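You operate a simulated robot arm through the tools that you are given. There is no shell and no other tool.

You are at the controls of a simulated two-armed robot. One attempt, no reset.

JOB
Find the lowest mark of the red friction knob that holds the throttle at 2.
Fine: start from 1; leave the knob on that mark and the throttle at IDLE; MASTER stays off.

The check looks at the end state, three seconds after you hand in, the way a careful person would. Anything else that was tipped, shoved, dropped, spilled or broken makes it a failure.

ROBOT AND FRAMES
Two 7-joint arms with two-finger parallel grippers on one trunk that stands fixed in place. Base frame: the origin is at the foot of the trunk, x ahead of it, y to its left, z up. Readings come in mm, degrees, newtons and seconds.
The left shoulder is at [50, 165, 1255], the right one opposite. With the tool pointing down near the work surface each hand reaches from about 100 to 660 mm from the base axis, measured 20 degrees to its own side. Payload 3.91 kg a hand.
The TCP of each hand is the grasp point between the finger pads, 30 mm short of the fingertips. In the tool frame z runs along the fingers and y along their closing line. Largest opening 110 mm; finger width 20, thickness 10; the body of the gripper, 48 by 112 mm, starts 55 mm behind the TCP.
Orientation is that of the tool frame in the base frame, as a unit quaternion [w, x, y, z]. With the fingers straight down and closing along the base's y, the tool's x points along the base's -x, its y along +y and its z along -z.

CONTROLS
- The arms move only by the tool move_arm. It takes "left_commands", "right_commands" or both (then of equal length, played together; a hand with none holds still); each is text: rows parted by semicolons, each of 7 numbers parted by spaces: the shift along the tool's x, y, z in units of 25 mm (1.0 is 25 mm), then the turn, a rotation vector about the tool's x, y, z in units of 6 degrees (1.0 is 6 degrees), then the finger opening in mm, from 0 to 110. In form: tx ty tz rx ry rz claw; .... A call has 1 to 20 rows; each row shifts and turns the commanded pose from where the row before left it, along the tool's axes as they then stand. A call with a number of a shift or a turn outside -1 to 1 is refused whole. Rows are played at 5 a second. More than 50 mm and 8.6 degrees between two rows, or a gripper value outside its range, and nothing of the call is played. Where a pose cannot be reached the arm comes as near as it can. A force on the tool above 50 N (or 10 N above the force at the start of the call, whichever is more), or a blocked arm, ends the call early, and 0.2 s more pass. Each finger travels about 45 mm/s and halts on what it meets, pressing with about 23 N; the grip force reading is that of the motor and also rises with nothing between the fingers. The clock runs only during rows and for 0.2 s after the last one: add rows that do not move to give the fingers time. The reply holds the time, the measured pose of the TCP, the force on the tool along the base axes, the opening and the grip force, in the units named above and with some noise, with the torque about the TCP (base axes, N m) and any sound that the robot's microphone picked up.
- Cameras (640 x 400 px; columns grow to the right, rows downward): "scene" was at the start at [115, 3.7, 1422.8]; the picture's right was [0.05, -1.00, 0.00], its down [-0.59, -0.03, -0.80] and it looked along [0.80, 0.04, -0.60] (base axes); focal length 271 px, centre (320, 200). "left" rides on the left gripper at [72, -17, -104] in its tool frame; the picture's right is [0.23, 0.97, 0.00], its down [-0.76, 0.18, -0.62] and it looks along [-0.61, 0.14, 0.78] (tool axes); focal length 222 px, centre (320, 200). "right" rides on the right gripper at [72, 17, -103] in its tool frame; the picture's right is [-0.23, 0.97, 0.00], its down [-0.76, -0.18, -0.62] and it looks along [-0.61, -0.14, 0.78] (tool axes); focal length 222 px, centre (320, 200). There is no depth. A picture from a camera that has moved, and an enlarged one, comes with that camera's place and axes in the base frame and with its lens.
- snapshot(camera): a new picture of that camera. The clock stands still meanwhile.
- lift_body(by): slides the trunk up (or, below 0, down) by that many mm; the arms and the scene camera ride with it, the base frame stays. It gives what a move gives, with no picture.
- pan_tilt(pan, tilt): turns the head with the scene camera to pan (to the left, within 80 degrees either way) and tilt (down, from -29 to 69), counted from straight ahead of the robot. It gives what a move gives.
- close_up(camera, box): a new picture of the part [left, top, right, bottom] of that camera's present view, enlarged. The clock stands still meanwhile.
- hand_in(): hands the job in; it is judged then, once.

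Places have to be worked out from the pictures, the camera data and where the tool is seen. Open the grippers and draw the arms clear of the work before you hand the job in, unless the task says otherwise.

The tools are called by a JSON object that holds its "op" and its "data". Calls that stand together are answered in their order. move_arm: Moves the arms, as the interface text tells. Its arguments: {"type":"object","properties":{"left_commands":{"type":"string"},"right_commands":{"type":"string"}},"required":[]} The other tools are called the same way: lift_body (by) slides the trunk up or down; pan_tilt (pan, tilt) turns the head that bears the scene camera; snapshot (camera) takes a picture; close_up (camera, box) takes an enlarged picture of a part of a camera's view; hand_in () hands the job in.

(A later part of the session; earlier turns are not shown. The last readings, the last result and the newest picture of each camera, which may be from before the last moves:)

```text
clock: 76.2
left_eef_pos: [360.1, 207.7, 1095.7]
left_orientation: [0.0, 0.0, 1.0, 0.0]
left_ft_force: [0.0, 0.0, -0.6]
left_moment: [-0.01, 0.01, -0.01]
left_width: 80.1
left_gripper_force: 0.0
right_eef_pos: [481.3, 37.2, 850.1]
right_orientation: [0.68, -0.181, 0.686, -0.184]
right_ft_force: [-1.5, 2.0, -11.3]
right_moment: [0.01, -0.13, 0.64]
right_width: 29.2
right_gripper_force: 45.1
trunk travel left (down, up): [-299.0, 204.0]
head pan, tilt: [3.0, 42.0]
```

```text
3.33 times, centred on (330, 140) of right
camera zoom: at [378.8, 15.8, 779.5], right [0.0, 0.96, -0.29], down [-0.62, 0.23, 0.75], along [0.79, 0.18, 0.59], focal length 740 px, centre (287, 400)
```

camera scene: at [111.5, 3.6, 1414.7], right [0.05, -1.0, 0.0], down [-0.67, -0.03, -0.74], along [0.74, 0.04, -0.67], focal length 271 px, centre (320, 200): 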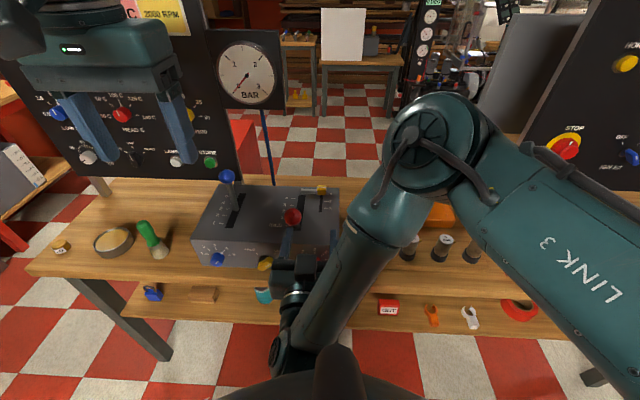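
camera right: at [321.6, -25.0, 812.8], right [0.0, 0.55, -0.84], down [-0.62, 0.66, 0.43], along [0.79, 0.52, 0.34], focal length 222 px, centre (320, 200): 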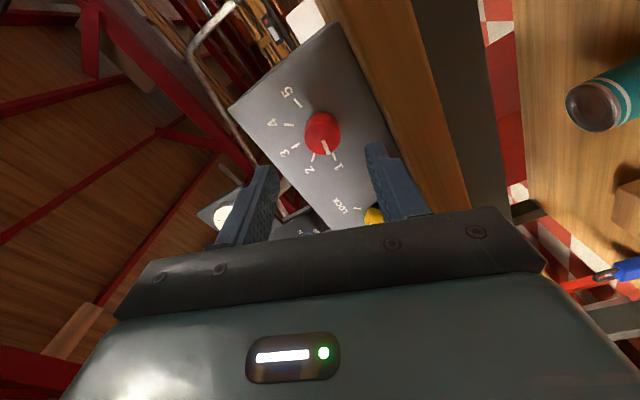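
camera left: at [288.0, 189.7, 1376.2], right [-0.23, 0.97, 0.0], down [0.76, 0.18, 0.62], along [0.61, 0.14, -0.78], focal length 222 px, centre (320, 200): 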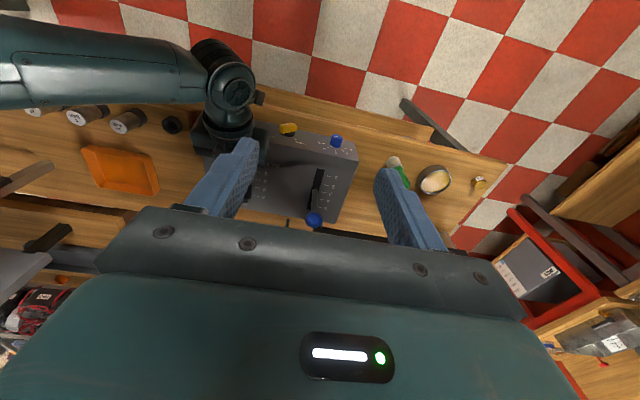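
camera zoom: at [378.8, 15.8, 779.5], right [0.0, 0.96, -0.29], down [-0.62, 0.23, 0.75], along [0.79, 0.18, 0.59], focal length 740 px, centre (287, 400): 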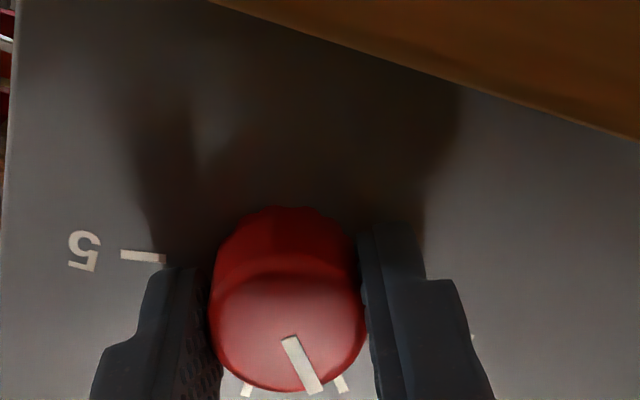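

The pointer is on 2. I release, back off, level the hand, shift to y=85 and raise the trunk for the lever test.

{"op": "move_arm", "data": {"right_commands": "0 0 0 0 0 0 40; 0 0 0 0 0 0 56; 0 0 0 0 0 0 60; 0 0 -0.56 0 0 0 60; 0 0 -0.56 0 0 0 60; 0 0 -0.56 0 0 0 60; 0 0 -0.56 0 0 0 60; 0 0 0 0 0 1 80; 0 0 0 0 0 1 80; 0 0 0 0 0 1 80; 0 0 0 0 0 1 80; 0 0 0 0 0 1 80; 0 0.64 0 0 0 0 80; 0 0.64 0 0 0 0 80; 0 0.64 0 0 0 0 80"}}

{"op": "close_up", "data": {"camera": "scene", "box": [240, 150, 360, 224]}}

{"op": "lift_body", "data": {"by": 176}}

```text
clock: 79.3
left_eef_pos: [360.1, 206.7, 1096.0]
left_orientation: [0.001, -0.001, 1.0, -0.001]
left_ft_force: [0.2, 0.1, -0.2]
left_moment: [0.0, -0.01, 0.04]
left_width: 80.1
left_gripper_force: 0.0
right_eef_pos: [425.0, 85.3, 851.8]
right_orientation: [0.705, 0.002, 0.709, -0.002]
right_ft_force: [0.5, 0.8, -0.4]
right_moment: [0.0, -0.02, 0.01]
right_width: 79.9
right_gripper_force: 0.0
trunk travel left (down, up): [-299.0, 204.0]
head pan, tilt: [3.0, 42.0]
```

```text
5.33 times, centred on (300, 187) of scene
camera zoom: at [111.4, 3.7, 1238.7], right [0.05, -1.0, 0.0], down [-0.67, -0.03, -0.74], along [0.74, 0.04, -0.67], focal length 1446 px, centre (427, 269)
```

zoom: 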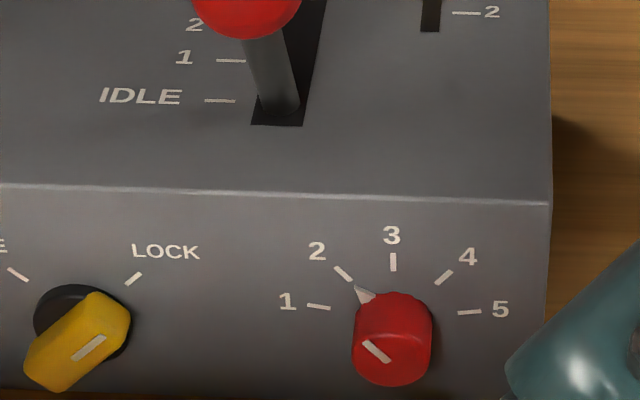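

```text
clock: 81.3
left_eef_pos: [359.5, 206.8, 1272.6]
left_orientation: [0.0, -0.001, 1.0, 0.001]
left_ft_force: [-0.7, -0.3, -0.1]
left_moment: [0.01, 0.0, 0.0]
left_width: 79.9
left_gripper_force: 0.0
right_eef_pos: [426.0, 86.2, 1026.2]
right_orientation: [0.705, 0.002, 0.709, -0.002]
right_ft_force: [-0.3, 0.5, 0.4]
right_moment: [-0.01, 0.0, 0.01]
right_width: 79.9
right_gripper_force: 0.1
trunk travel left (down, up): [-475.0, 28.0]
head pan, tilt: [3.0, 42.0]
```

Knob confirmed on 2. I pitch, advance to the ball and grip it.

{"op": "move_arm", "data": {"right_commands": "0 0 0 0 0.833 0 80; 0 0 0 0 0.833 0 80; 0 0 0 0 0.833 0 80; 0 -0.03 0 0 0.833 0 80; 0 0 0.79 0 0 0 80; 0 0 0.79 0 0 0 80; 0 0 0.79 0 0 0 80; 0 0 0.79 0 0 0 80; 0 0 0.79 0 0 0 80; 0 0 0 0 0 0 60; 0 0 0 0 0 0 50; 0 0 0 0 0 0 40; 0 0 0 0 0 0 30; 0 0 0 0 0 0 26; 0 0 0 0 0 0 26"}}

{"op": "snapshot", "data": {"camera": "right"}}

```text
clock: 84.5
left_eef_pos: [360.2, 208.2, 1272.8]
left_orientation: [0.0, 0.0, 1.0, -0.001]
left_ft_force: [-0.2, -0.1, 0.5]
left_moment: [0.01, -0.02, 0.0]
left_width: 80.1
left_gripper_force: 0.1
right_eef_pos: [518.3, 84.4, 993.8]
right_orientation: [0.571, 0.002, 0.821, -0.002]
right_ft_force: [1.2, 3.1, 0.1]
right_moment: [0.1, 0.06, 0.1]
right_width: 37.0
right_gripper_force: 44.3
trunk travel left (down, up): [-475.0, 28.0]
head pan, tilt: [3.0, 42.0]
```

```text
taken
camera right: at [398.0, 101.2, 961.7], right [0.08, 0.97, 0.21], down [-0.32, -0.18, 0.93], along [0.94, -0.15, 0.3], focal length 222 px, centre (320, 200)
```

right: 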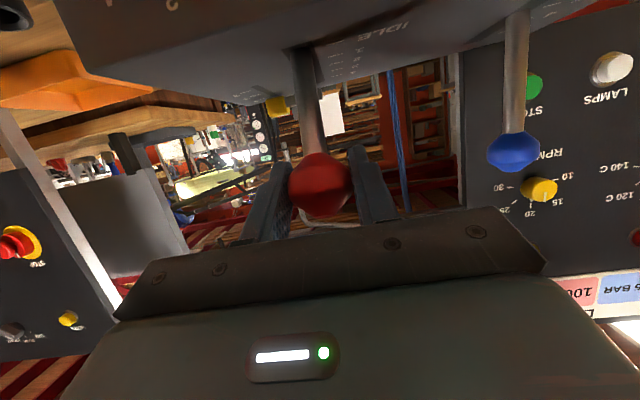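

Gripped the ball at IDLE. I carry it along the same arc to mark 2.

{"op": "move_arm", "data": {"right_commands": "-0.192 0 0.191 0 0 0 26; -0.192 0 0.191 0 0 0 26; -0.192 0 0.191 0 0 0 26; -0.192 0 0.191 0 0 0 26; -0.223 0 0.302 0 0 0 26; -0.223 0 0.302 0 0 0 26; -0.223 0 0.302 0 0 0 26; -0.194 0 0.319 0 0 0 26; -0.194 0 0.319 0 0 0 26; -0.194 0 0.319 0 0 0 26; -0.169 0 0.308 0 0 0 26; -0.169 0 0.308 0 0 0 26; -0.169 0 0.308 0 0 0 26; 0 0 0 0 0 0 26; 0 0 0 0 0 0 26"}}

{"op": "snapshot", "data": {"camera": "right"}}

```text
clock: 87.7
left_eef_pos: [360.5, 207.8, 1272.9]
left_orientation: [0.002, -0.001, 1.0, -0.001]
left_ft_force: [-0.2, 0.5, 1.6]
left_moment: [-0.03, 0.0, 0.02]
left_width: 80.0
left_gripper_force: 0.2
right_eef_pos: [622.8, 85.5, 1019.4]
right_orientation: [0.57, 0.001, 0.821, 0.0]
right_ft_force: [-6.2, 4.6, -3.2]
right_moment: [-0.02, 1.08, 0.12]
right_width: 36.7
right_gripper_force: 45.3
trunk travel left (down, up): [-475.0, 28.0]
head pan, tilt: [3.0, 42.0]
```

```text
taken
camera right: at [501.9, 101.0, 987.7], right [0.08, 0.97, 0.21], down [-0.32, -0.18, 0.93], along [0.94, -0.14, 0.3], focal length 222 px, centre (320, 200)
```

right: 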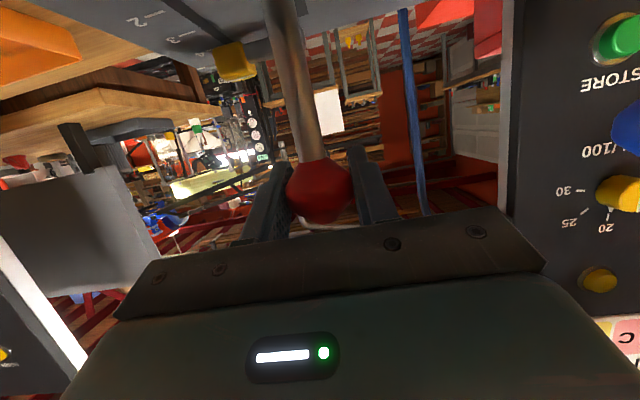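

I open the fingers and wait to see whether mark 2 holds.

{"op": "move_arm", "data": {"right_commands": "0 0 0 0 0 0 50; 0 0 0 0 0 0 70; 0 0 0 0 0 0 80; 0 0 0 0 0 0 80; 0 0 0 0 0 0 80; 0 0 0 0 0 0 80; 0 0 0 0 0 0 80; 0 0 0 0 0 0 80; 0 0 0 0 0 0 80; 0 0 0 0 0 0 80"}}

{"op": "snapshot", "data": {"camera": "right"}}

```text
clock: 89.9
left_eef_pos: [359.4, 206.0, 1272.8]
left_orientation: [0.0, 0.0, 1.0, 0.0]
left_ft_force: [0.0, 0.3, 0.0]
left_moment: [0.0, 0.04, 0.04]
left_width: 80.1
left_gripper_force: 0.0
right_eef_pos: [624.4, 82.9, 1020.1]
right_orientation: [0.571, 0.002, 0.821, -0.001]
right_ft_force: [0.6, -2.0, 0.8]
right_moment: [-0.01, 0.01, 0.04]
right_width: 79.9
right_gripper_force: 0.1
trunk travel left (down, up): [-475.0, 28.0]
head pan, tilt: [3.0, 42.0]
```

```text
taken
camera right: at [502.5, 100.2, 988.2], right [0.08, 0.97, 0.21], down [-0.32, -0.18, 0.93], along [0.94, -0.15, 0.3], focal length 222 px, centre (320, 200)
```

right: 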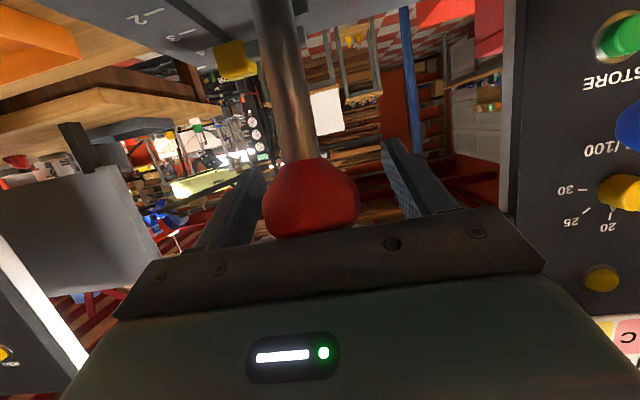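

It fell back onto the palm again: mark 2 does not hold. I withdraw the same way and set up for mark 3.

{"op": "move_arm", "data": {"right_commands": "0.412 0 -0.595 0 0 0 80; 0.412 0 -0.595 0 0 0 80; 0.412 0 -0.595 0 0 0 80; 0.412 0 -0.595 0 0 0 80; 0.412 0 -0.595 0 0 0 80; 0.412 0 -0.595 0 0 0 80; 0 0 -0.8 0 0 0 80; 0 0 -0.8 0 0 0 80; 0 0 -0.8 0 0 0 80; 0 0 -0.8 0 0 0 80; 0 0 -0.8 0 0 0 80; 0 -0.6 0 0 -0.833 0 70; 0 -0.6 0 0 -0.833 0 70; 0 -0.4 0 0 -0.833 0 70; 0 -0.3 0 0 -0.833 0 70"}}

{"op": "close_up", "data": {"camera": "scene", "box": [240, 170, 360, 270]}}

{"op": "lift_body", "data": {"by": -176}}

{"op": "move_arm", "data": {"right_commands": "0 0 0 0 0 -1 60; 0 0 0 0 0 -1 60; 0 0 0 0 0 -1 60; 0 0 0 0 0 -1 60; 0 0 0 0 0 -1 60; 0 0 0 0 0 0 60"}}

{"op": "snapshot", "data": {"camera": "right"}}

{"op": "close_up", "data": {"camera": "scene", "box": [280, 180, 350, 224]}}

```text
clock: 93.1
left_eef_pos: [359.2, 207.5, 1272.7]
left_orientation: [0.0, -0.001, 1.0, 0.0]
left_ft_force: [0.8, 0.4, -0.6]
left_moment: [-0.03, 0.02, 0.04]
left_width: 80.0
left_gripper_force: 0.1
right_eef_pos: [424.7, 37.3, 1029.1]
right_orientation: [0.705, 0.002, 0.709, -0.002]
right_ft_force: [0.3, -0.7, -0.8]
right_moment: [-0.05, 0.03, 0.03]
right_width: 70.1
right_gripper_force: 0.0
trunk travel left (down, up): [-475.0, 28.0]
head pan, tilt: [3.0, 42.0]
```

```text
4.00 times, centred on (300, 220) of scene
camera zoom: at [111.4, 3.6, 1414.7], right [0.05, -1.0, 0.0], down [-0.67, -0.03, -0.74], along [0.74, 0.04, -0.67], focal length 1084 px, centre (400, 120)
```

zoom: 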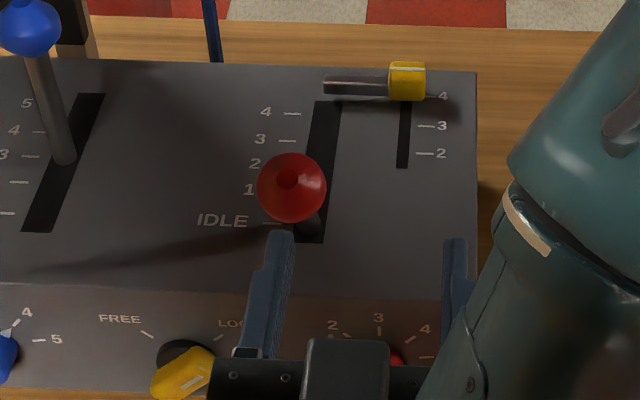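

```text
clock: 95.1
left_eef_pos: [359.9, 207.4, 1096.6]
left_orientation: [0.0, -0.001, 1.0, 0.001]
left_ft_force: [0.9, -0.5, 0.4]
left_moment: [-0.02, -0.03, -0.01]
left_width: 79.9
left_gripper_force: 0.1
right_eef_pos: [423.5, 36.3, 853.0]
right_orientation: [0.705, 0.002, 0.709, -0.002]
right_ft_force: [0.3, 0.2, -0.3]
right_moment: [-0.01, 0.02, 0.03]
right_width: 69.9
right_gripper_force: 0.0
trunk travel left (down, up): [-299.0, 204.0]
head pan, tilt: [3.0, 42.0]
```

```text
clock: 96.5
left_eef_pos: [359.3, 206.4, 1096.4]
left_orientation: [0.001, -0.001, 1.0, 0.0]
left_ft_force: [0.4, -0.1, 1.0]
left_moment: [0.0, 0.02, -0.01]
left_width: 80.1
left_gripper_force: 0.1
right_eef_pos: [424.0, 36.8, 853.1]
right_orientation: [0.68, -0.183, 0.685, -0.184]
right_ft_force: [0.4, 0.9, -0.1]
right_moment: [-0.01, 0.0, 0.02]
right_width: 60.0
right_gripper_force: 0.0
trunk travel left (down, up): [-299.0, 204.0]
head pan, tilt: [3.0, 42.0]
```

```text
taken
camera right: at [321.3, 14.4, 782.3], right [0.0, 0.96, -0.29], down [-0.62, 0.23, 0.75], along [0.79, 0.18, 0.59], focal length 222 px, centre (320, 200)
```

right: 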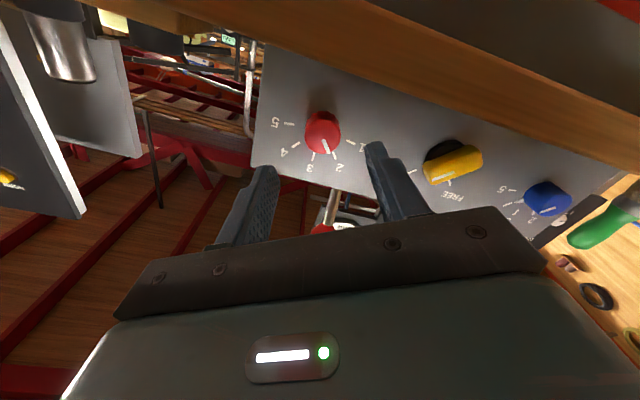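

```text
9.09 times, centred on (315, 202) of scene
camera zoom: at [111.4, 3.7, 1238.7], right [0.05, -1.0, 0.0], down [-0.67, -0.03, -0.74], along [0.74, 0.04, -0.67], focal length 2464 px, centre (366, 182)
```

zoom: 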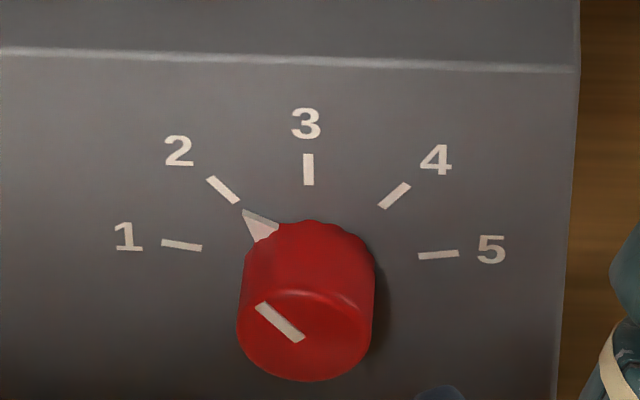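

Knob still on 2, lever at IDLE. I advance (3 mm lower), grip the knob, then turn +40°.

{"op": "move_arm", "data": {"right_commands": "0.1 0.07 0.57 0 0 0 60; 0 0 0.57 0 0 0 60; 0 0 0.57 0 0 0 60; 0 0 0.57 0 0 0 60; 0 0 0 0 0 0 44; 0 0 0 0 0 0 36; 0 0 0 0 0 0 30; 0 0 0 0 0 0 24; 0 0 0 0 0 0 20; 0 0 0 0 0 0 20"}}

{"op": "close_up", "data": {"camera": "right", "box": [240, 80, 420, 200]}}

```text
clock: 98.7
left_eef_pos: [361.0, 207.5, 1095.3]
left_orientation: [0.0, -0.001, 1.0, 0.0]
left_ft_force: [0.8, 0.4, 1.2]
left_moment: [-0.01, 0.01, -0.03]
left_width: 79.6
left_gripper_force: 0.0
right_eef_pos: [480.2, 37.3, 848.5]
right_orientation: [0.68, -0.184, 0.686, -0.182]
right_ft_force: [1.6, 14.1, -8.2]
right_moment: [-0.01, -0.09, 0.35]
right_width: 29.2
right_gripper_force: 45.6
trunk travel left (down, up): [-299.0, 204.0]
head pan, tilt: [3.0, 42.0]
```

```text
3.33 times, centred on (330, 140) of right
camera zoom: at [377.8, 14.7, 778.8], right [0.0, 0.96, -0.29], down [-0.62, 0.23, 0.75], along [0.79, 0.18, 0.59], focal length 740 px, centre (287, 400)
```

zoom: 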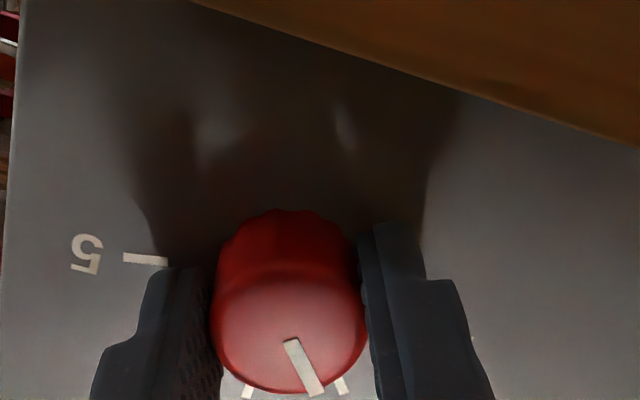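

Gripped; I ease 1 mm left and turn +40° to mark 3.

{"op": "move_arm", "data": {"right_commands": "-0.02 0.035 0 0 0 0 20; 0 0 0 0 0 0.952 20; 0 0 0 0 0 0.952 20; 0 0 0 0 0 0.952 20; 0 0 0 0 0 0.952 20; 0 0 0 0 0 0.952 20; 0 0 0 0 0 0.952 20; 0 0 0 0 0 0.952 20; 0 0 0 0 0 0 20"}}

{"op": "close_up", "data": {"camera": "scene", "box": [280, 180, 350, 224]}}

```text
clock: 100.7
left_eef_pos: [360.6, 207.7, 1097.3]
left_orientation: [0.0, -0.001, 1.0, 0.0]
left_ft_force: [-0.1, -0.6, -0.5]
left_moment: [0.0, -0.02, 0.0]
left_width: 80.1
left_gripper_force: 0.0
right_eef_pos: [481.3, 38.9, 848.8]
right_orientation: [0.701, 0.064, 0.707, 0.059]
right_ft_force: [-7.4, 1.5, -12.4]
right_moment: [-0.01, 0.85, 0.81]
right_width: 29.4
right_gripper_force: 45.2
trunk travel left (down, up): [-299.0, 204.0]
head pan, tilt: [3.0, 42.0]
```

```text
9.09 times, centred on (315, 202) of scene
camera zoom: at [111.8, 3.9, 1238.6], right [0.05, -1.0, 0.0], down [-0.67, -0.04, -0.74], along [0.74, 0.04, -0.67], focal length 2464 px, centre (366, 182)
```

zoom: 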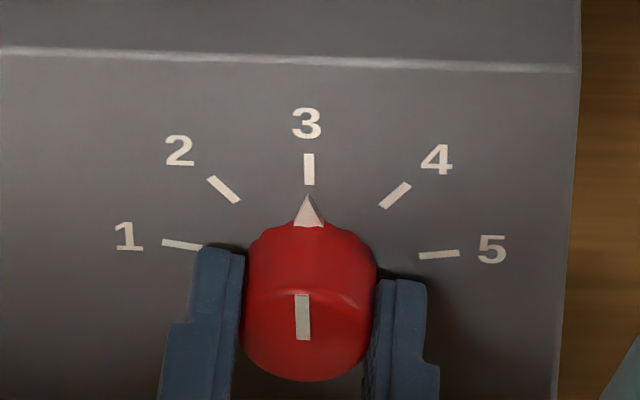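

The pointer is exactly on 3. Release, back off, level, shift to y=85 and raise the trunk.

{"op": "move_arm", "data": {"right_commands": "0 0 0 0 0 0 40; 0 0 0 0 0 0 56; 0 0 0 0 0 0 60; 0 0 -0.56 0 0 0 60; 0 0 -0.56 0 0 0 60; 0 0 -0.56 0 0 0 60; 0 0 -0.56 0 0 0 60; 0 0 0 0 0 -0.833 80; 0 0 0 0 0 -0.833 80; 0 0.63 0 0 0 0 80; 0 0.63 0 0 0 0 80; 0 0.63 0 0 0 0 80"}}

{"op": "close_up", "data": {"camera": "scene", "box": [240, 150, 360, 224]}}

{"op": "lift_body", "data": {"by": 176}}

```text
clock: 103.3
left_eef_pos: [360.3, 206.9, 1097.5]
left_orientation: [0.001, -0.002, 1.0, 0.001]
left_ft_force: [-0.8, -0.8, -0.6]
left_moment: [0.0, 0.03, 0.03]
left_width: 79.9
left_gripper_force: 0.0
right_eef_pos: [423.9, 86.5, 850.3]
right_orientation: [0.705, 0.002, 0.709, -0.002]
right_ft_force: [-0.2, -0.5, 0.6]
right_moment: [-0.01, 0.01, 0.03]
right_width: 80.1
right_gripper_force: 0.0
trunk travel left (down, up): [-299.0, 204.0]
head pan, tilt: [3.0, 42.0]
```

```text
5.33 times, centred on (300, 187) of scene
camera zoom: at [111.4, 3.7, 1238.7], right [0.05, -1.0, 0.0], down [-0.67, -0.03, -0.74], along [0.74, 0.04, -0.67], focal length 1446 px, centre (427, 269)
```

zoom: 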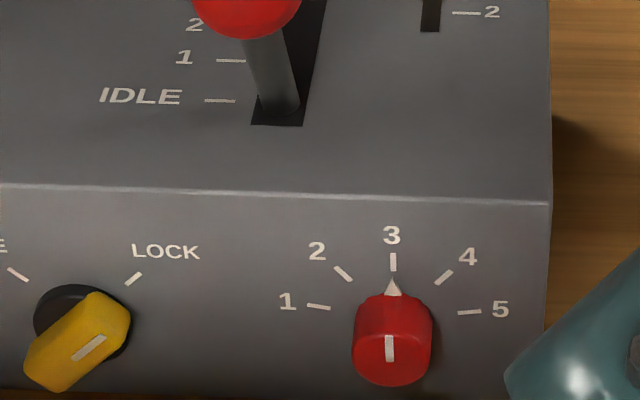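

```text
clock: 105.3
left_eef_pos: [359.9, 207.7, 1272.6]
left_orientation: [0.001, -0.001, 1.0, 0.0]
left_ft_force: [-1.1, -0.1, -0.2]
left_moment: [-0.01, 0.0, -0.01]
left_width: 80.0
left_gripper_force: 0.1
right_eef_pos: [424.4, 85.7, 1026.5]
right_orientation: [0.706, 0.002, 0.709, -0.002]
right_ft_force: [0.8, 0.1, 0.1]
right_moment: [-0.03, -0.02, 0.0]
right_width: 79.9
right_gripper_force: 0.1
trunk travel left (down, up): [-475.0, 28.0]
head pan, tilt: [3.0, 42.0]
```

Knob confirmed on 3. Approach and grip the ball as before.

{"op": "move_arm", "data": {"right_commands": "0 0 0 0 0.833 0 80; 0 0 0 0 0.833 0 80; 0 0 0 0 0.833 0 80; 0 -0.03 0 0 0.833 0 80; 0 0 0.8 0 0 0 80; 0 0 0.8 0 0 0 80; 0 0 0.8 0 0 0 80; 0 0 0.8 0 0 0 80; 0 0 0.8 0 0 0 80; 0 0 0 0 0 0 60; 0 0 0 0 0 0 50; 0 0 0 0 0 0 40; 0 0 0 0 0 0 30; 0 0 0 0 0 0 26; 0 0 0 0 0 0 26"}}

```text
clock: 108.5
left_eef_pos: [359.8, 207.2, 1272.4]
left_orientation: [-0.001, -0.001, 1.0, 0.0]
left_ft_force: [-0.5, 0.3, -0.6]
left_moment: [-0.03, -0.03, -0.01]
left_width: 79.7
left_gripper_force: 0.1
right_eef_pos: [518.4, 84.5, 989.6]
right_orientation: [0.571, 0.002, 0.821, -0.002]
right_ft_force: [0.5, -2.5, -1.5]
right_moment: [-0.03, -0.03, -0.04]
right_width: 37.2
right_gripper_force: 45.0
trunk travel left (down, up): [-475.0, 28.0]
head pan, tilt: [3.0, 42.0]
```

Gripped; I carry the lever along the arc to mark 2 again.

{"op": "move_arm", "data": {"right_commands": "-0.21 0 0.191 0 0 0 26; -0.21 0 0.191 0 0 0 26; -0.21 0 0.191 0 0 0 26; -0.21 0 0.191 0 0 0 26; -0.223 0 0.302 0 0 0 26; -0.223 0 0.302 0 0 0 26; -0.223 0 0.302 0 0 0 26; -0.194 0 0.319 0 0 0 26; -0.194 0 0.319 0 0 0 26; -0.194 0 0.319 0 0 0 26; -0.169 0 0.308 0 0 0 26; -0.169 0 0.308 0 0 0 26; -0.169 0 0.308 0 0 0 26; 0 0 0 0 0 0 26; 0 0 0 0 0 0 26"}}

{"op": "snapshot", "data": {"camera": "right"}}

```text
clock: 111.7
left_eef_pos: [360.4, 207.4, 1271.9]
left_orientation: [0.0, -0.001, 1.0, 0.0]
left_ft_force: [-0.2, 0.0, -0.5]
left_moment: [0.0, -0.01, 0.01]
left_width: 80.1
left_gripper_force: 0.2
right_eef_pos: [624.6, 85.9, 1020.0]
right_orientation: [0.57, 0.001, 0.821, -0.001]
right_ft_force: [-7.2, 1.1, -10.9]
right_moment: [0.03, 1.1, 0.11]
right_width: 37.0
right_gripper_force: 45.1
trunk travel left (down, up): [-475.0, 28.0]
head pan, tilt: [3.0, 42.0]
```

```text
taken
camera right: at [504.1, 101.0, 987.9], right [0.08, 0.97, 0.21], down [-0.32, -0.18, 0.93], along [0.94, -0.14, 0.29], focal length 222 px, centre (320, 200)
```

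right: 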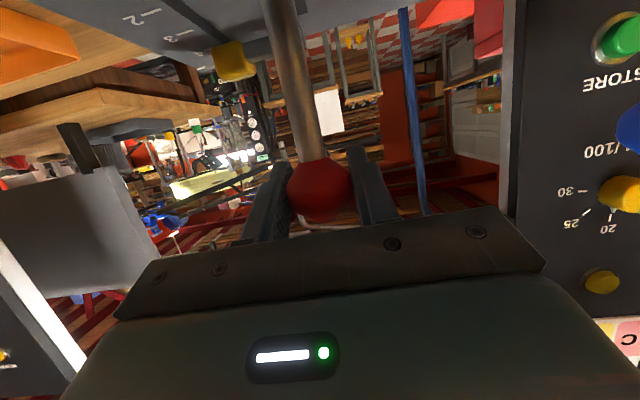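

Now I release at mark 2 with the knob on 3 and wait.

{"op": "move_arm", "data": {"right_commands": "0 0 0 0 0 0 50; 0 0 0 0 0 0 70; 0 0 0 0 0 0 80; 0 0 0 0 0 0 80; 0 0 0 0 0 0 80; 0 0 0 0 0 0 80; 0 0 0 0 0 0 80; 0 0 0 0 0 0 80; 0 0 0 0 0 0 80; 0 0 0 0 0 0 80; 0 0 0 0 0 0 80; 0 0 0 0 0 0 80"}}

{"op": "snapshot", "data": {"camera": "right"}}

```text
clock: 114.3
left_eef_pos: [360.8, 207.1, 1271.7]
left_orientation: [0.001, 0.0, 1.0, 0.0]
left_ft_force: [-0.2, 0.2, 0.2]
left_moment: [0.01, -0.02, -0.03]
left_width: 80.0
left_gripper_force: 0.1
right_eef_pos: [626.1, 83.9, 1021.2]
right_orientation: [0.571, 0.002, 0.821, -0.002]
right_ft_force: [-1.2, -0.6, -0.1]
right_moment: [0.0, 0.02, 0.01]
right_width: 80.3
right_gripper_force: 0.1
trunk travel left (down, up): [-475.0, 28.0]
head pan, tilt: [3.0, 42.0]
```

```text
taken
camera right: at [504.4, 100.5, 988.8], right [0.08, 0.97, 0.21], down [-0.32, -0.18, 0.93], along [0.94, -0.15, 0.3], focal length 222 px, centre (320, 200)
```

right: 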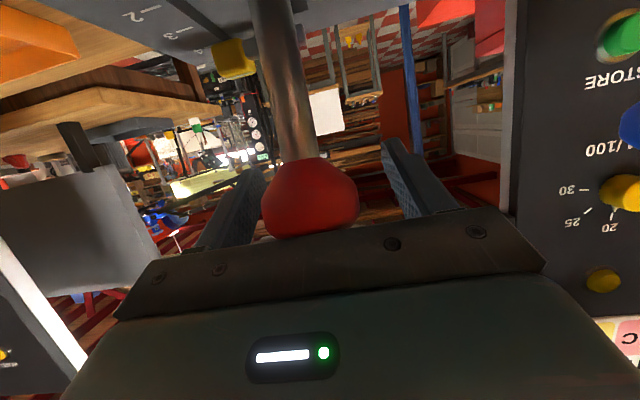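

Mark 3 doesn't hold either. Withdraw, lower and set up for mark 4.

{"op": "move_arm", "data": {"right_commands": "0.412 0 -0.595 0 0 0 80; 0.412 0 -0.595 0 0 0 80; 0.412 0 -0.595 0 0 0 80; 0.412 0 -0.595 0 0 0 80; 0.412 0 -0.595 0 0 0 80; 0.412 0 -0.595 0 0 0 80; 0 0 -0.8 0 0 0 80; 0 0 -0.8 0 0 0 80; 0 0 -0.8 0 0 0 80; 0 0 -0.8 0 0 0 80; 0 0 -0.8 0 0 0 80; 0 -0.6 0 0 -0.833 0 70; 0 -0.6 0 0 -0.833 0 70; 0 -0.4 0 0 -0.833 0 70; 0 -0.3 0 0 -0.833 0 70"}}

{"op": "close_up", "data": {"camera": "scene", "box": [240, 170, 360, 270]}}

{"op": "lift_body", "data": {"by": -176}}

{"op": "move_arm", "data": {"right_commands": "0 0 0 0 0 0.833 60; 0 0 0 0 0 0.833 60; 0 0 0 0 0 0 60"}}

{"op": "snapshot", "data": {"camera": "right"}}

{"op": "close_up", "data": {"camera": "scene", "box": [280, 180, 350, 224]}}

```text
clock: 117.5
left_eef_pos: [360.1, 207.3, 1272.4]
left_orientation: [0.0, -0.001, 1.0, 0.001]
left_ft_force: [0.2, 0.3, 0.2]
left_moment: [0.01, -0.01, 0.0]
left_width: 80.0
left_gripper_force: 0.1
right_eef_pos: [425.4, 38.2, 1029.6]
right_orientation: [0.705, 0.002, 0.709, -0.002]
right_ft_force: [1.1, 0.0, -0.1]
right_moment: [-0.02, 0.02, 0.03]
right_width: 70.2
right_gripper_force: 0.1
trunk travel left (down, up): [-475.0, 28.0]
head pan, tilt: [3.0, 42.0]
```

```text
4.00 times, centred on (300, 220) of scene
camera zoom: at [111.5, 3.6, 1414.7], right [0.05, -1.0, 0.0], down [-0.67, -0.03, -0.74], along [0.74, 0.04, -0.67], focal length 1084 px, centre (400, 120)
```

zoom: 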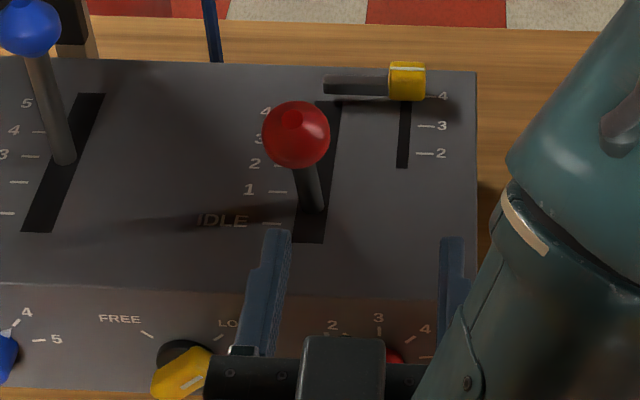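

```text
clock: 119.4
left_eef_pos: [359.5, 207.2, 1096.9]
left_orientation: [0.001, -0.001, 1.0, 0.001]
left_ft_force: [-0.3, -0.7, -0.6]
left_moment: [-0.01, 0.0, 0.02]
left_width: 79.9
left_gripper_force: 0.0
right_eef_pos: [425.7, 37.9, 852.7]
right_orientation: [0.705, 0.001, 0.709, -0.001]
right_ft_force: [1.1, -0.8, -0.1]
right_moment: [-0.02, 0.02, -0.01]
right_width: 70.3
right_gripper_force: 0.1
trunk travel left (down, up): [-299.0, 204.0]
head pan, tilt: [3.0, 42.0]
```

```text
clock: 120.2
left_eef_pos: [359.9, 208.0, 1096.7]
left_orientation: [0.001, -0.002, 1.0, 0.0]
left_ft_force: [0.7, -0.8, -0.2]
left_moment: [-0.01, -0.05, 0.02]
left_width: 80.0
left_gripper_force: 0.1
right_eef_pos: [424.6, 38.0, 853.5]
right_orientation: [0.702, 0.064, 0.706, 0.061]
right_ft_force: [-0.3, -0.4, -0.4]
right_moment: [-0.02, 0.02, -0.03]
right_width: 59.9
right_gripper_force: 0.1
trunk travel left (down, up): [-299.0, 204.0]
head pan, tilt: [3.0, 42.0]
```

```text
taken
camera right: at [322.7, 67.3, 785.3], right [0.01, 0.92, 0.39], down [-0.62, -0.3, 0.72], along [0.78, -0.25, 0.57], focal length 222 px, centre (320, 200)
```

right: 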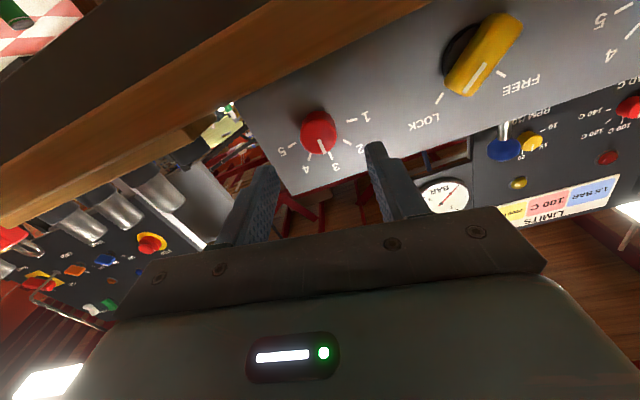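

```text
9.09 times, centred on (315, 202) of scene
camera zoom: at [111.4, 3.7, 1238.7], right [0.05, -1.0, 0.0], down [-0.67, -0.03, -0.74], along [0.74, 0.04, -0.67], focal length 2464 px, centre (366, 182)
```

zoom: 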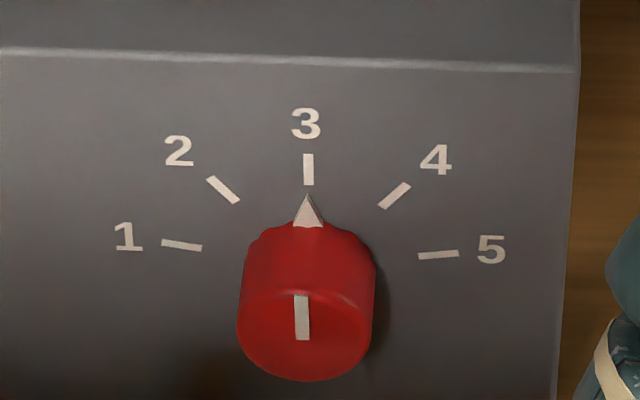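

Interesting: with the knob on 3 the lever stopped part-way (below 1) rather than dropping fully to IDLE. Let me look whether it's creeping.

{"op": "close_up", "data": {"camera": "scene", "box": [240, 110, 360, 190]}}

```text
5.00 times, centred on (300, 150) of scene
camera zoom: at [111.4, 3.7, 1238.7], right [0.05, -1.0, 0.0], down [-0.67, -0.03, -0.74], along [0.74, 0.04, -0.67], focal length 1355 px, centre (420, 450)
```

zoom: 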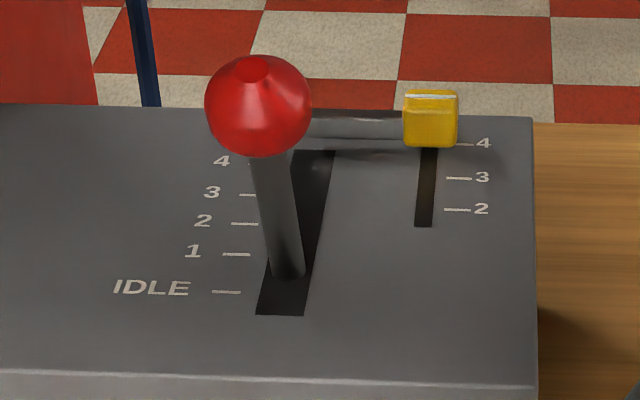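

The lever rests at about 0.7 on mark 3. Now grip the knob for the turn to 4.

{"op": "move_arm", "data": {"right_commands": "0.13 0 0.57 0 0 0 60; 0 0 0.57 0 0 0 60; 0 0 0.57 0 0 0 60; 0 0 0.57 0 0 0 60; 0 0 0 0 0 0 44; 0 0 0 0 0 0 36; 0 0 0 0 0 0 30; 0 0 0 0 0 0 24; 0 0 0 0 0 0 20; 0 0 0 0 0 0 20"}}

{"op": "close_up", "data": {"camera": "right", "box": [240, 80, 420, 200]}}

```text
clock: 122.4
left_eef_pos: [359.7, 205.9, 1096.3]
left_orientation: [0.0, -0.002, 1.0, 0.0]
left_ft_force: [0.4, 1.1, 0.0]
left_moment: [0.03, -0.02, -0.04]
left_width: 80.0
left_gripper_force: 0.1
right_eef_pos: [481.4, 37.4, 850.0]
right_orientation: [0.702, 0.065, 0.706, 0.059]
right_ft_force: [-2.1, -16.1, -4.6]
right_moment: [-0.01, -0.45, 0.33]
right_width: 29.3
right_gripper_force: 45.1
trunk travel left (down, up): [-299.0, 204.0]
head pan, tilt: [3.0, 42.0]
```

```text
3.33 times, centred on (330, 140) of right
camera zoom: at [379.5, 67.0, 782.0], right [0.01, 0.92, 0.39], down [-0.62, -0.3, 0.72], along [0.78, -0.25, 0.57], focal length 740 px, centre (287, 400)
```

zoom: 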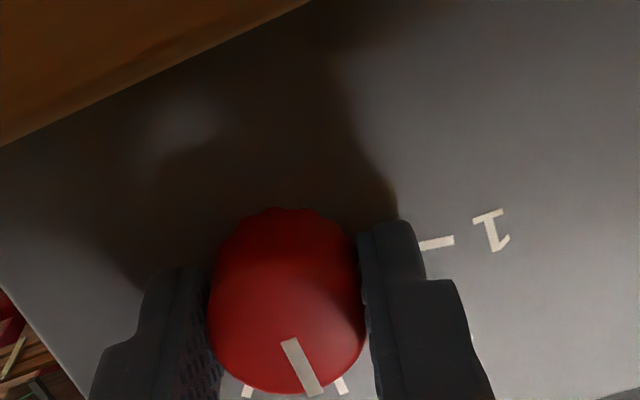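

Gripped; ease 1.3 mm right, then turn +40° to mark 4.

{"op": "move_arm", "data": {"right_commands": "0 -0.05 0 0 0 0 20; 0 0 0 0 0 0.952 20; 0 0 0 0 0 0.952 20; 0 0 0 0 0 0.952 20; 0 0 0 0 0 0.952 20; 0 0 0 0 0 0.952 20; 0 0 0 0 0 0.952 20; 0 0 0 0 0 0.952 20; 0 0 0 0 0 0 20"}}

{"op": "close_up", "data": {"camera": "scene", "box": [280, 180, 350, 224]}}

```text
clock: 124.4
left_eef_pos: [360.0, 206.8, 1096.7]
left_orientation: [0.001, -0.001, 1.0, 0.001]
left_ft_force: [0.6, 0.7, -0.4]
left_moment: [0.04, -0.03, 0.01]
left_width: 80.1
left_gripper_force: 0.0
right_eef_pos: [482.3, 37.5, 849.9]
right_orientation: [0.64, 0.302, 0.641, 0.297]
right_ft_force: [-2.0, -6.2, 2.0]
right_moment: [0.0, -0.01, 1.11]
right_width: 29.1
right_gripper_force: 44.8
trunk travel left (down, up): [-299.0, 204.0]
head pan, tilt: [3.0, 42.0]
```

```text
9.09 times, centred on (315, 202) of scene
camera zoom: at [111.0, 3.1, 1238.7], right [0.05, -1.0, 0.0], down [-0.67, -0.03, -0.74], along [0.74, 0.04, -0.67], focal length 2464 px, centre (366, 182)
```

zoom: 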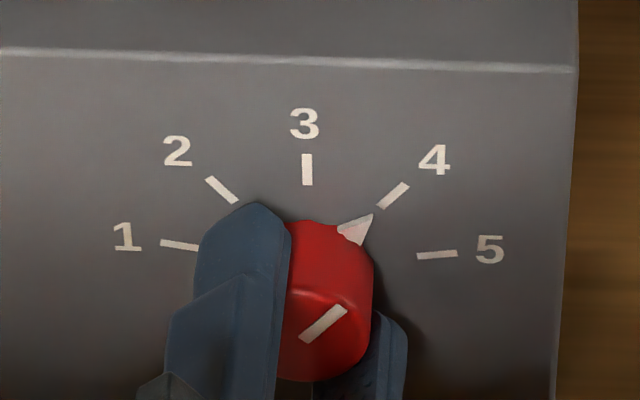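

Pointer on 4. Release, back off, level the hand, shift to y=85 and raise the trunk.

{"op": "move_arm", "data": {"right_commands": "0 0 0 0 0 0 40; 0 0 0 0 0 0 56; 0 0 0 0 0 0 60; 0 0 -0.57 0 0 0 60; 0 0 -0.57 0 0 0 60; 0 0 -0.57 0 0 0 60; 0 0 -0.57 0 0 0 60; 0 0 0 0 0 -0.933 80; 0 0 0 0 0 -0.933 80; 0 0 0 0 0 -0.933 80; 0 0 0 0 0 -0.933 80; 0 0 0 0 0 -0.933 80; 0 0 0 0 0 -0.933 80; 0 0 0 0 0 -0.933 80; 0 0 0 0 0 -0.933 80; 0 0 0 0 0 -0.933 80; 0 0.63 0 0 0 0 80; 0 0.63 0 0 0 0 80; 0 0.63 0 0 0 0 80"}}

{"op": "close_up", "data": {"camera": "scene", "box": [240, 120, 360, 224]}}

{"op": "lift_body", "data": {"by": 176}}

```text
clock: 128.4
left_eef_pos: [358.6, 206.9, 1095.7]
left_orientation: [0.001, 0.0, 1.0, 0.0]
left_ft_force: [-0.4, -0.4, -0.5]
left_moment: [-0.03, 0.0, 0.01]
left_width: 80.0
left_gripper_force: 0.1
right_eef_pos: [426.0, 86.6, 848.9]
right_orientation: [0.705, -0.001, 0.709, -0.005]
right_ft_force: [0.4, -0.8, 0.0]
right_moment: [0.01, -0.01, 0.0]
right_width: 80.0
right_gripper_force: 0.2
trunk travel left (down, up): [-299.0, 204.0]
head pan, tilt: [3.0, 42.0]
```

```text
3.85 times, centred on (300, 172) of scene
camera zoom: at [111.4, 3.7, 1238.7], right [0.05, -1.0, 0.0], down [-0.67, -0.03, -0.74], along [0.74, 0.04, -0.67], focal length 1043 px, centre (397, 308)
```

zoom: 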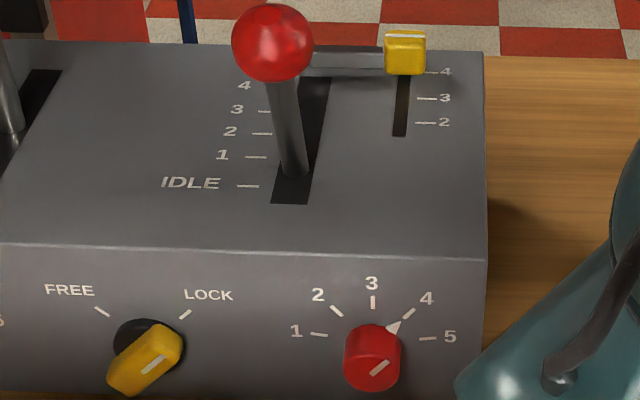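

```text
clock: 130.4
left_eef_pos: [359.9, 207.6, 1272.3]
left_orientation: [0.0, 0.001, 1.0, 0.001]
left_ft_force: [-0.4, -0.5, -0.1]
left_moment: [0.0, -0.02, 0.02]
left_width: 80.0
left_gripper_force: 0.1
right_eef_pos: [425.7, 85.2, 1024.7]
right_orientation: [0.705, -0.001, 0.71, -0.006]
right_ft_force: [-0.2, 0.7, 0.5]
right_moment: [0.02, 0.01, -0.03]
right_width: 80.1
right_gripper_force: 0.0
trunk travel left (down, up): [-475.0, 28.0]
head pan, tilt: [3.0, 42.0]
```

Knob on 4; lever rests near 0.7. I pitch the hand and move around the ball at about (553, 85, 1010), then check before gripping.

{"op": "move_arm", "data": {"right_commands": "0 0 0 0 0.833 0.02 80; 0 0 0 0 0.833 0.02 80; 0 0 0 0 0.833 0.02 80; 0 0 0 0 0.833 0 80; -0.195 0 0.83 0 0 0 80; -0.195 0 0.83 0 0 0 80; -0.195 0 0.83 0 0 0 80; -0.195 0 0.83 0 0 0 80; -0.195 0 0.83 0 0 0 80; -0.195 0 0.83 0 0 0 80; 0 0 0 0 0 0 80"}}

{"op": "snapshot", "data": {"camera": "right"}}

```text
clock: 132.8
left_eef_pos: [360.1, 207.9, 1272.1]
left_orientation: [0.002, -0.001, 1.0, 0.0]
left_ft_force: [-1.2, -0.2, -0.1]
left_moment: [-0.04, -0.01, 0.01]
left_width: 80.0
left_gripper_force: 0.1
right_eef_pos: [554.1, 86.8, 1010.3]
right_orientation: [0.571, 0.002, 0.821, -0.002]
right_ft_force: [-0.5, 0.2, 0.0]
right_moment: [0.0, 0.01, 0.03]
right_width: 79.8
right_gripper_force: 0.1
trunk travel left (down, up): [-475.0, 28.0]
head pan, tilt: [3.0, 42.0]
```

```text
taken
camera right: at [433.2, 102.3, 978.0], right [0.08, 0.97, 0.21], down [-0.32, -0.17, 0.93], along [0.94, -0.15, 0.3], focal length 222 px, centre (320, 200)
```

right: 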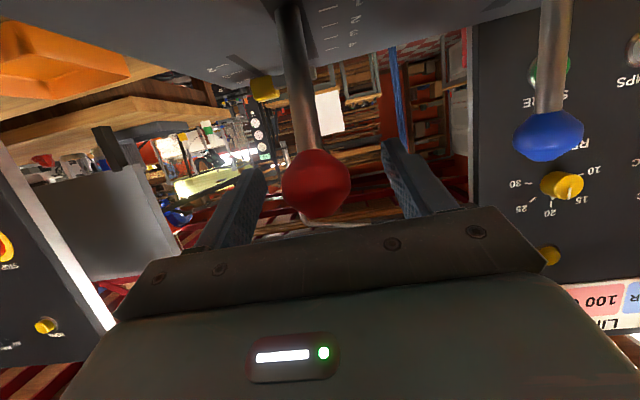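

Ball is well placed (shift 2 mm right). I grip and carry it to mark 2.

{"op": "move_arm", "data": {"right_commands": "0 -0.08 0 0 0 0 60; 0 0 0 0 0 0 50; 0 0 0 0 0 0 40; 0 0 0 0 0 0 30; 0 0 0 0 0 0 26; 0 0 0 0 0 0 26; -0.186 0 0.305 0 0 0 26; -0.186 0 0.305 0 0 0 26; -0.186 0 0.305 0 0 0 26; -0.186 0 0.305 0 0 0 26; -0.148 0 0.319 0 0 0 26; -0.148 0 0.319 0 0 0 26; -0.148 0 0.319 0 0 0 26; -0.148 0 0.319 0 0 0 26; 0 0 0 0 0 0 26; 0 0 0 0 0 0 26"}}

{"op": "snapshot", "data": {"camera": "right"}}

```text
clock: 136.2
left_eef_pos: [358.4, 207.3, 1272.2]
left_orientation: [0.001, -0.001, 1.0, -0.001]
left_ft_force: [-0.2, 0.6, 0.4]
left_moment: [0.01, 0.02, 0.02]
left_width: 80.0
left_gripper_force: 0.1
right_eef_pos: [621.8, 84.5, 1018.8]
right_orientation: [0.571, 0.001, 0.821, -0.003]
right_ft_force: [-6.3, 13.7, 5.9]
right_moment: [0.03, 0.94, -0.03]
right_width: 37.0
right_gripper_force: 45.0
trunk travel left (down, up): [-475.0, 28.0]
head pan, tilt: [3.0, 42.0]
```

```text
taken
camera right: at [501.1, 101.0, 986.6], right [0.08, 0.97, 0.21], down [-0.32, -0.17, 0.93], along [0.94, -0.15, 0.3], focal length 222 px, centre (320, 200)
```

right: 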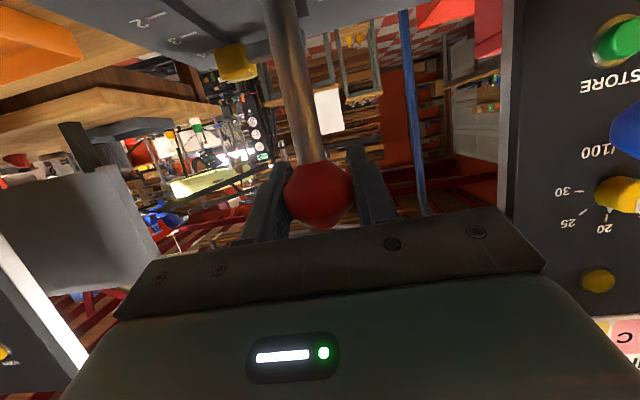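

The ball sits ~4 mm nearer the palm in this grip, so I push 4 mm further to match mark 2, then release and wait.

{"op": "move_arm", "data": {"right_commands": "-0.066 0 0.147 0 0 0 26; 0 0 0 0 0 0 26; 0 0 0 0 0 0 26; 0 0 0 0 0 0 50; 0 0 0 0 0 0 70; 0 0 0 0 0 0 80; 0 0 0 0 0 0 80; 0 0 0 0 0 0 80; 0 0 0 0 0 0 80; 0 0 0 0 0 0 80; 0 0 0 0 0 0 80; 0 0 0 0 0 0 80; 0 0 0 0 0 0 80; 0 0 0 0 0 0 80"}}

{"op": "snapshot", "data": {"camera": "right"}}

```text
clock: 139.2
left_eef_pos: [360.1, 208.1, 1271.3]
left_orientation: [0.001, 0.0, 1.0, 0.0]
left_ft_force: [0.1, 1.0, 0.2]
left_moment: [0.01, 0.0, -0.02]
left_width: 80.3
left_gripper_force: 0.1
right_eef_pos: [627.9, 82.9, 1018.0]
right_orientation: [0.571, 0.001, 0.821, -0.001]
right_ft_force: [0.0, 0.0, -0.1]
right_moment: [-0.02, -0.02, 0.0]
right_width: 80.1
right_gripper_force: 0.0
trunk travel left (down, up): [-475.0, 28.0]
head pan, tilt: [3.0, 42.0]
```

```text
taken
camera right: at [506.7, 99.7, 987.2], right [0.08, 0.97, 0.21], down [-0.32, -0.17, 0.93], along [0.94, -0.15, 0.3], focal length 222 px, centre (320, 200)
```

right: 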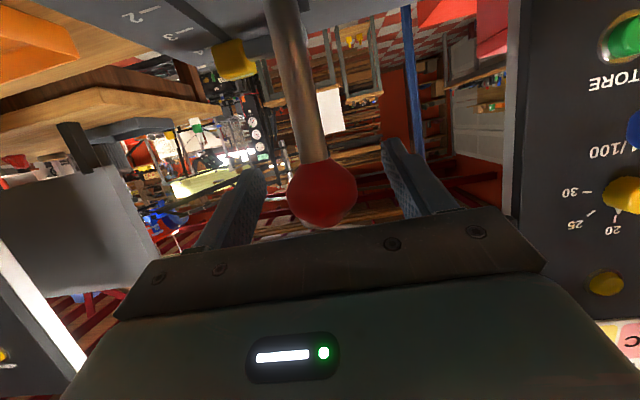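

It holds with the knob on 4. I withdraw straight back without touching the lever and inspect its position relative to mark 2.

{"op": "move_arm", "data": {"right_commands": "0 0 -0.8 0 0 0 80; 0 0 -0.8 0 0 0 80; 0 0 -0.8 0 0 0 80; 0 0 -0.8 0 0 0 80; 0 0 -0.8 0 0 0 80; 0 0 -0.8 0 0 0 80; 0 0 -0.8 0 0 0 80; 0 0 -0.8 0 0 0 80; 0 0 -0.8 0 0 0 80; 0 -0.8 0 0 0 0 80; 0 -0.8 0 0 0 0 80; 0 -0.8 0 0 0 0 80"}}

{"op": "close_up", "data": {"camera": "scene", "box": [240, 160, 360, 240]}}

{"op": "snapshot", "data": {"camera": "scene"}}

{"op": "close_up", "data": {"camera": "left", "box": [180, 100, 380, 225]}}

```text
clock: 141.8
left_eef_pos: [359.5, 206.8, 1272.8]
left_orientation: [0.001, -0.001, 1.0, 0.0]
left_ft_force: [0.7, -0.1, -0.1]
left_moment: [-0.01, -0.01, -0.01]
left_width: 80.2
left_gripper_force: 0.1
right_eef_pos: [457.6, 22.3, 1082.7]
right_orientation: [0.57, 0.003, 0.822, -0.002]
right_ft_force: [0.0, -0.4, 0.5]
right_moment: [0.0, -0.02, 0.0]
right_width: 80.0
right_gripper_force: 0.0
trunk travel left (down, up): [-475.0, 28.0]
head pan, tilt: [3.0, 42.0]
```

```text
5.00 times, centred on (300, 200) of scene
camera zoom: at [111.4, 3.1, 1414.7], right [0.05, -1.0, 0.0], down [-0.67, -0.03, -0.74], along [0.74, 0.04, -0.67], focal length 1355 px, centre (420, 200)
```

zoom: 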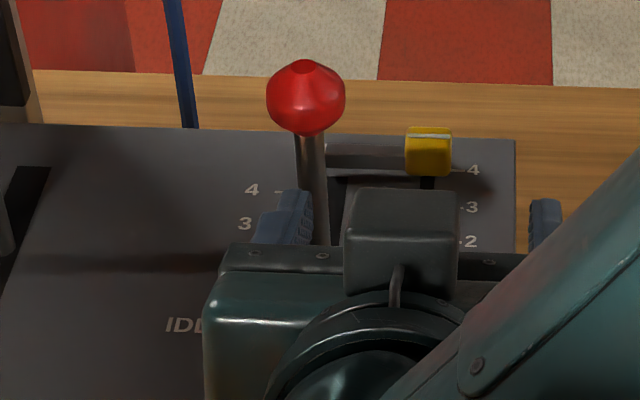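

```text
taken
camera scene: at [111.4, 3.1, 1414.7], right [0.05, -1.0, 0.0], down [-0.67, -0.03, -0.74], along [0.74, 0.04, -0.67], focal length 271 px, centre (320, 200)
```

scene: 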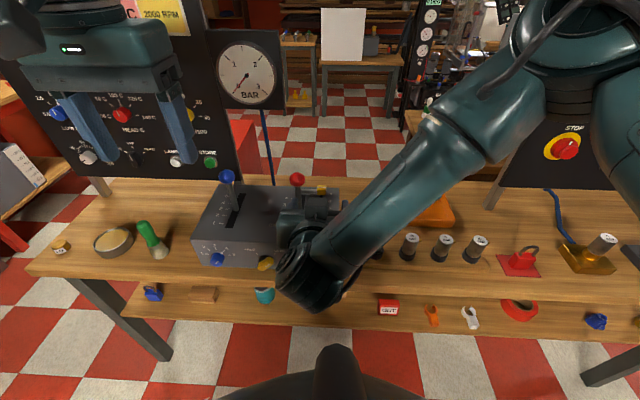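

```text
3.20 times, centred on (280, 162) of left
camera zoom: at [288.1, 189.3, 1376.3], right [-0.23, 0.97, 0.0], down [0.76, 0.18, 0.62], along [0.61, 0.14, -0.78], focal length 711 px, centre (448, 320)
```

zoom: 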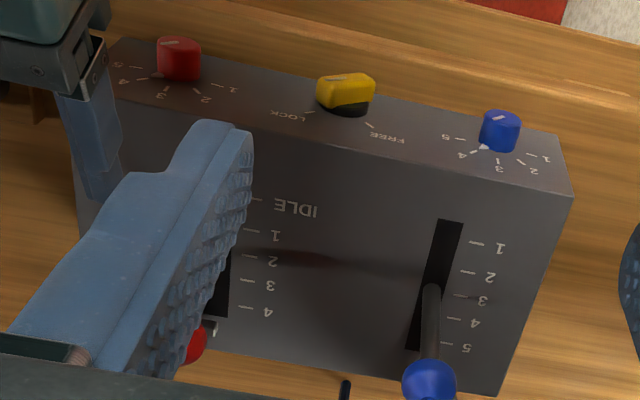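

The lever is still up; I move the right hand further right to see the lever's foot against the marks.

{"op": "move_arm", "data": {"right_commands": "0 -0.9 0 0 0 0 80; 0 -0.9 0 0 0 0 80; 0 -0.9 0 0 0 0 80; 0 -0.9 0 0 0 0 80"}}

{"op": "close_up", "data": {"camera": "scene", "box": [200, 160, 360, 260]}}

{"op": "close_up", "data": {"camera": "scene", "box": [260, 165, 350, 225]}}

```text
clock: 142.8
left_eef_pos: [359.2, 207.3, 1272.3]
left_orientation: [0.001, -0.001, 1.0, 0.0]
left_ft_force: [-0.1, -0.7, 0.4]
left_moment: [-0.02, -0.01, -0.01]
left_width: 80.1
left_gripper_force: 0.0
right_eef_pos: [457.2, -67.3, 1082.8]
right_orientation: [0.571, 0.002, 0.821, -0.003]
right_ft_force: [-0.7, -0.6, -0.5]
right_moment: [-0.02, 0.01, 0.01]
right_width: 79.9
right_gripper_force: 0.1
trunk travel left (down, up): [-475.0, 28.0]
head pan, tilt: [3.0, 42.0]
```

```text
4.00 times, centred on (280, 210) of scene
camera zoom: at [111.3, 3.3, 1414.7], right [0.05, -1.0, 0.0], down [-0.67, -0.03, -0.74], along [0.74, 0.04, -0.67], focal length 1084 px, centre (480, 160)
```

zoom: 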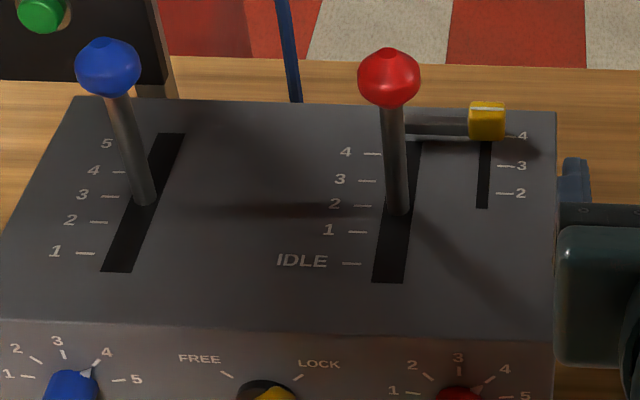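

```text
6.67 times, centred on (305, 195) of scene
camera zoom: at [111.3, 3.3, 1414.7], right [0.05, -1.0, 0.0], down [-0.67, -0.03, -0.74], along [0.74, 0.04, -0.67], focal length 1807 px, centre (420, 233)
```

zoom: 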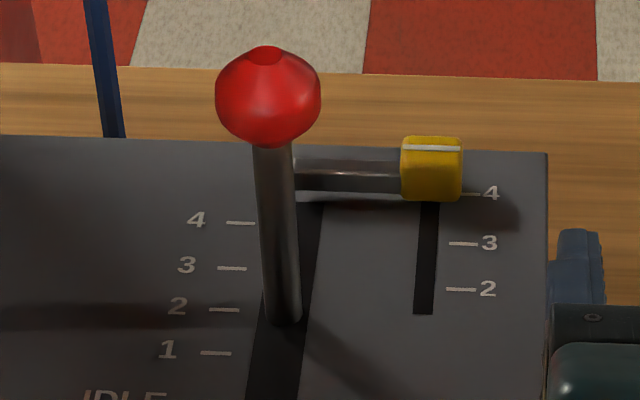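

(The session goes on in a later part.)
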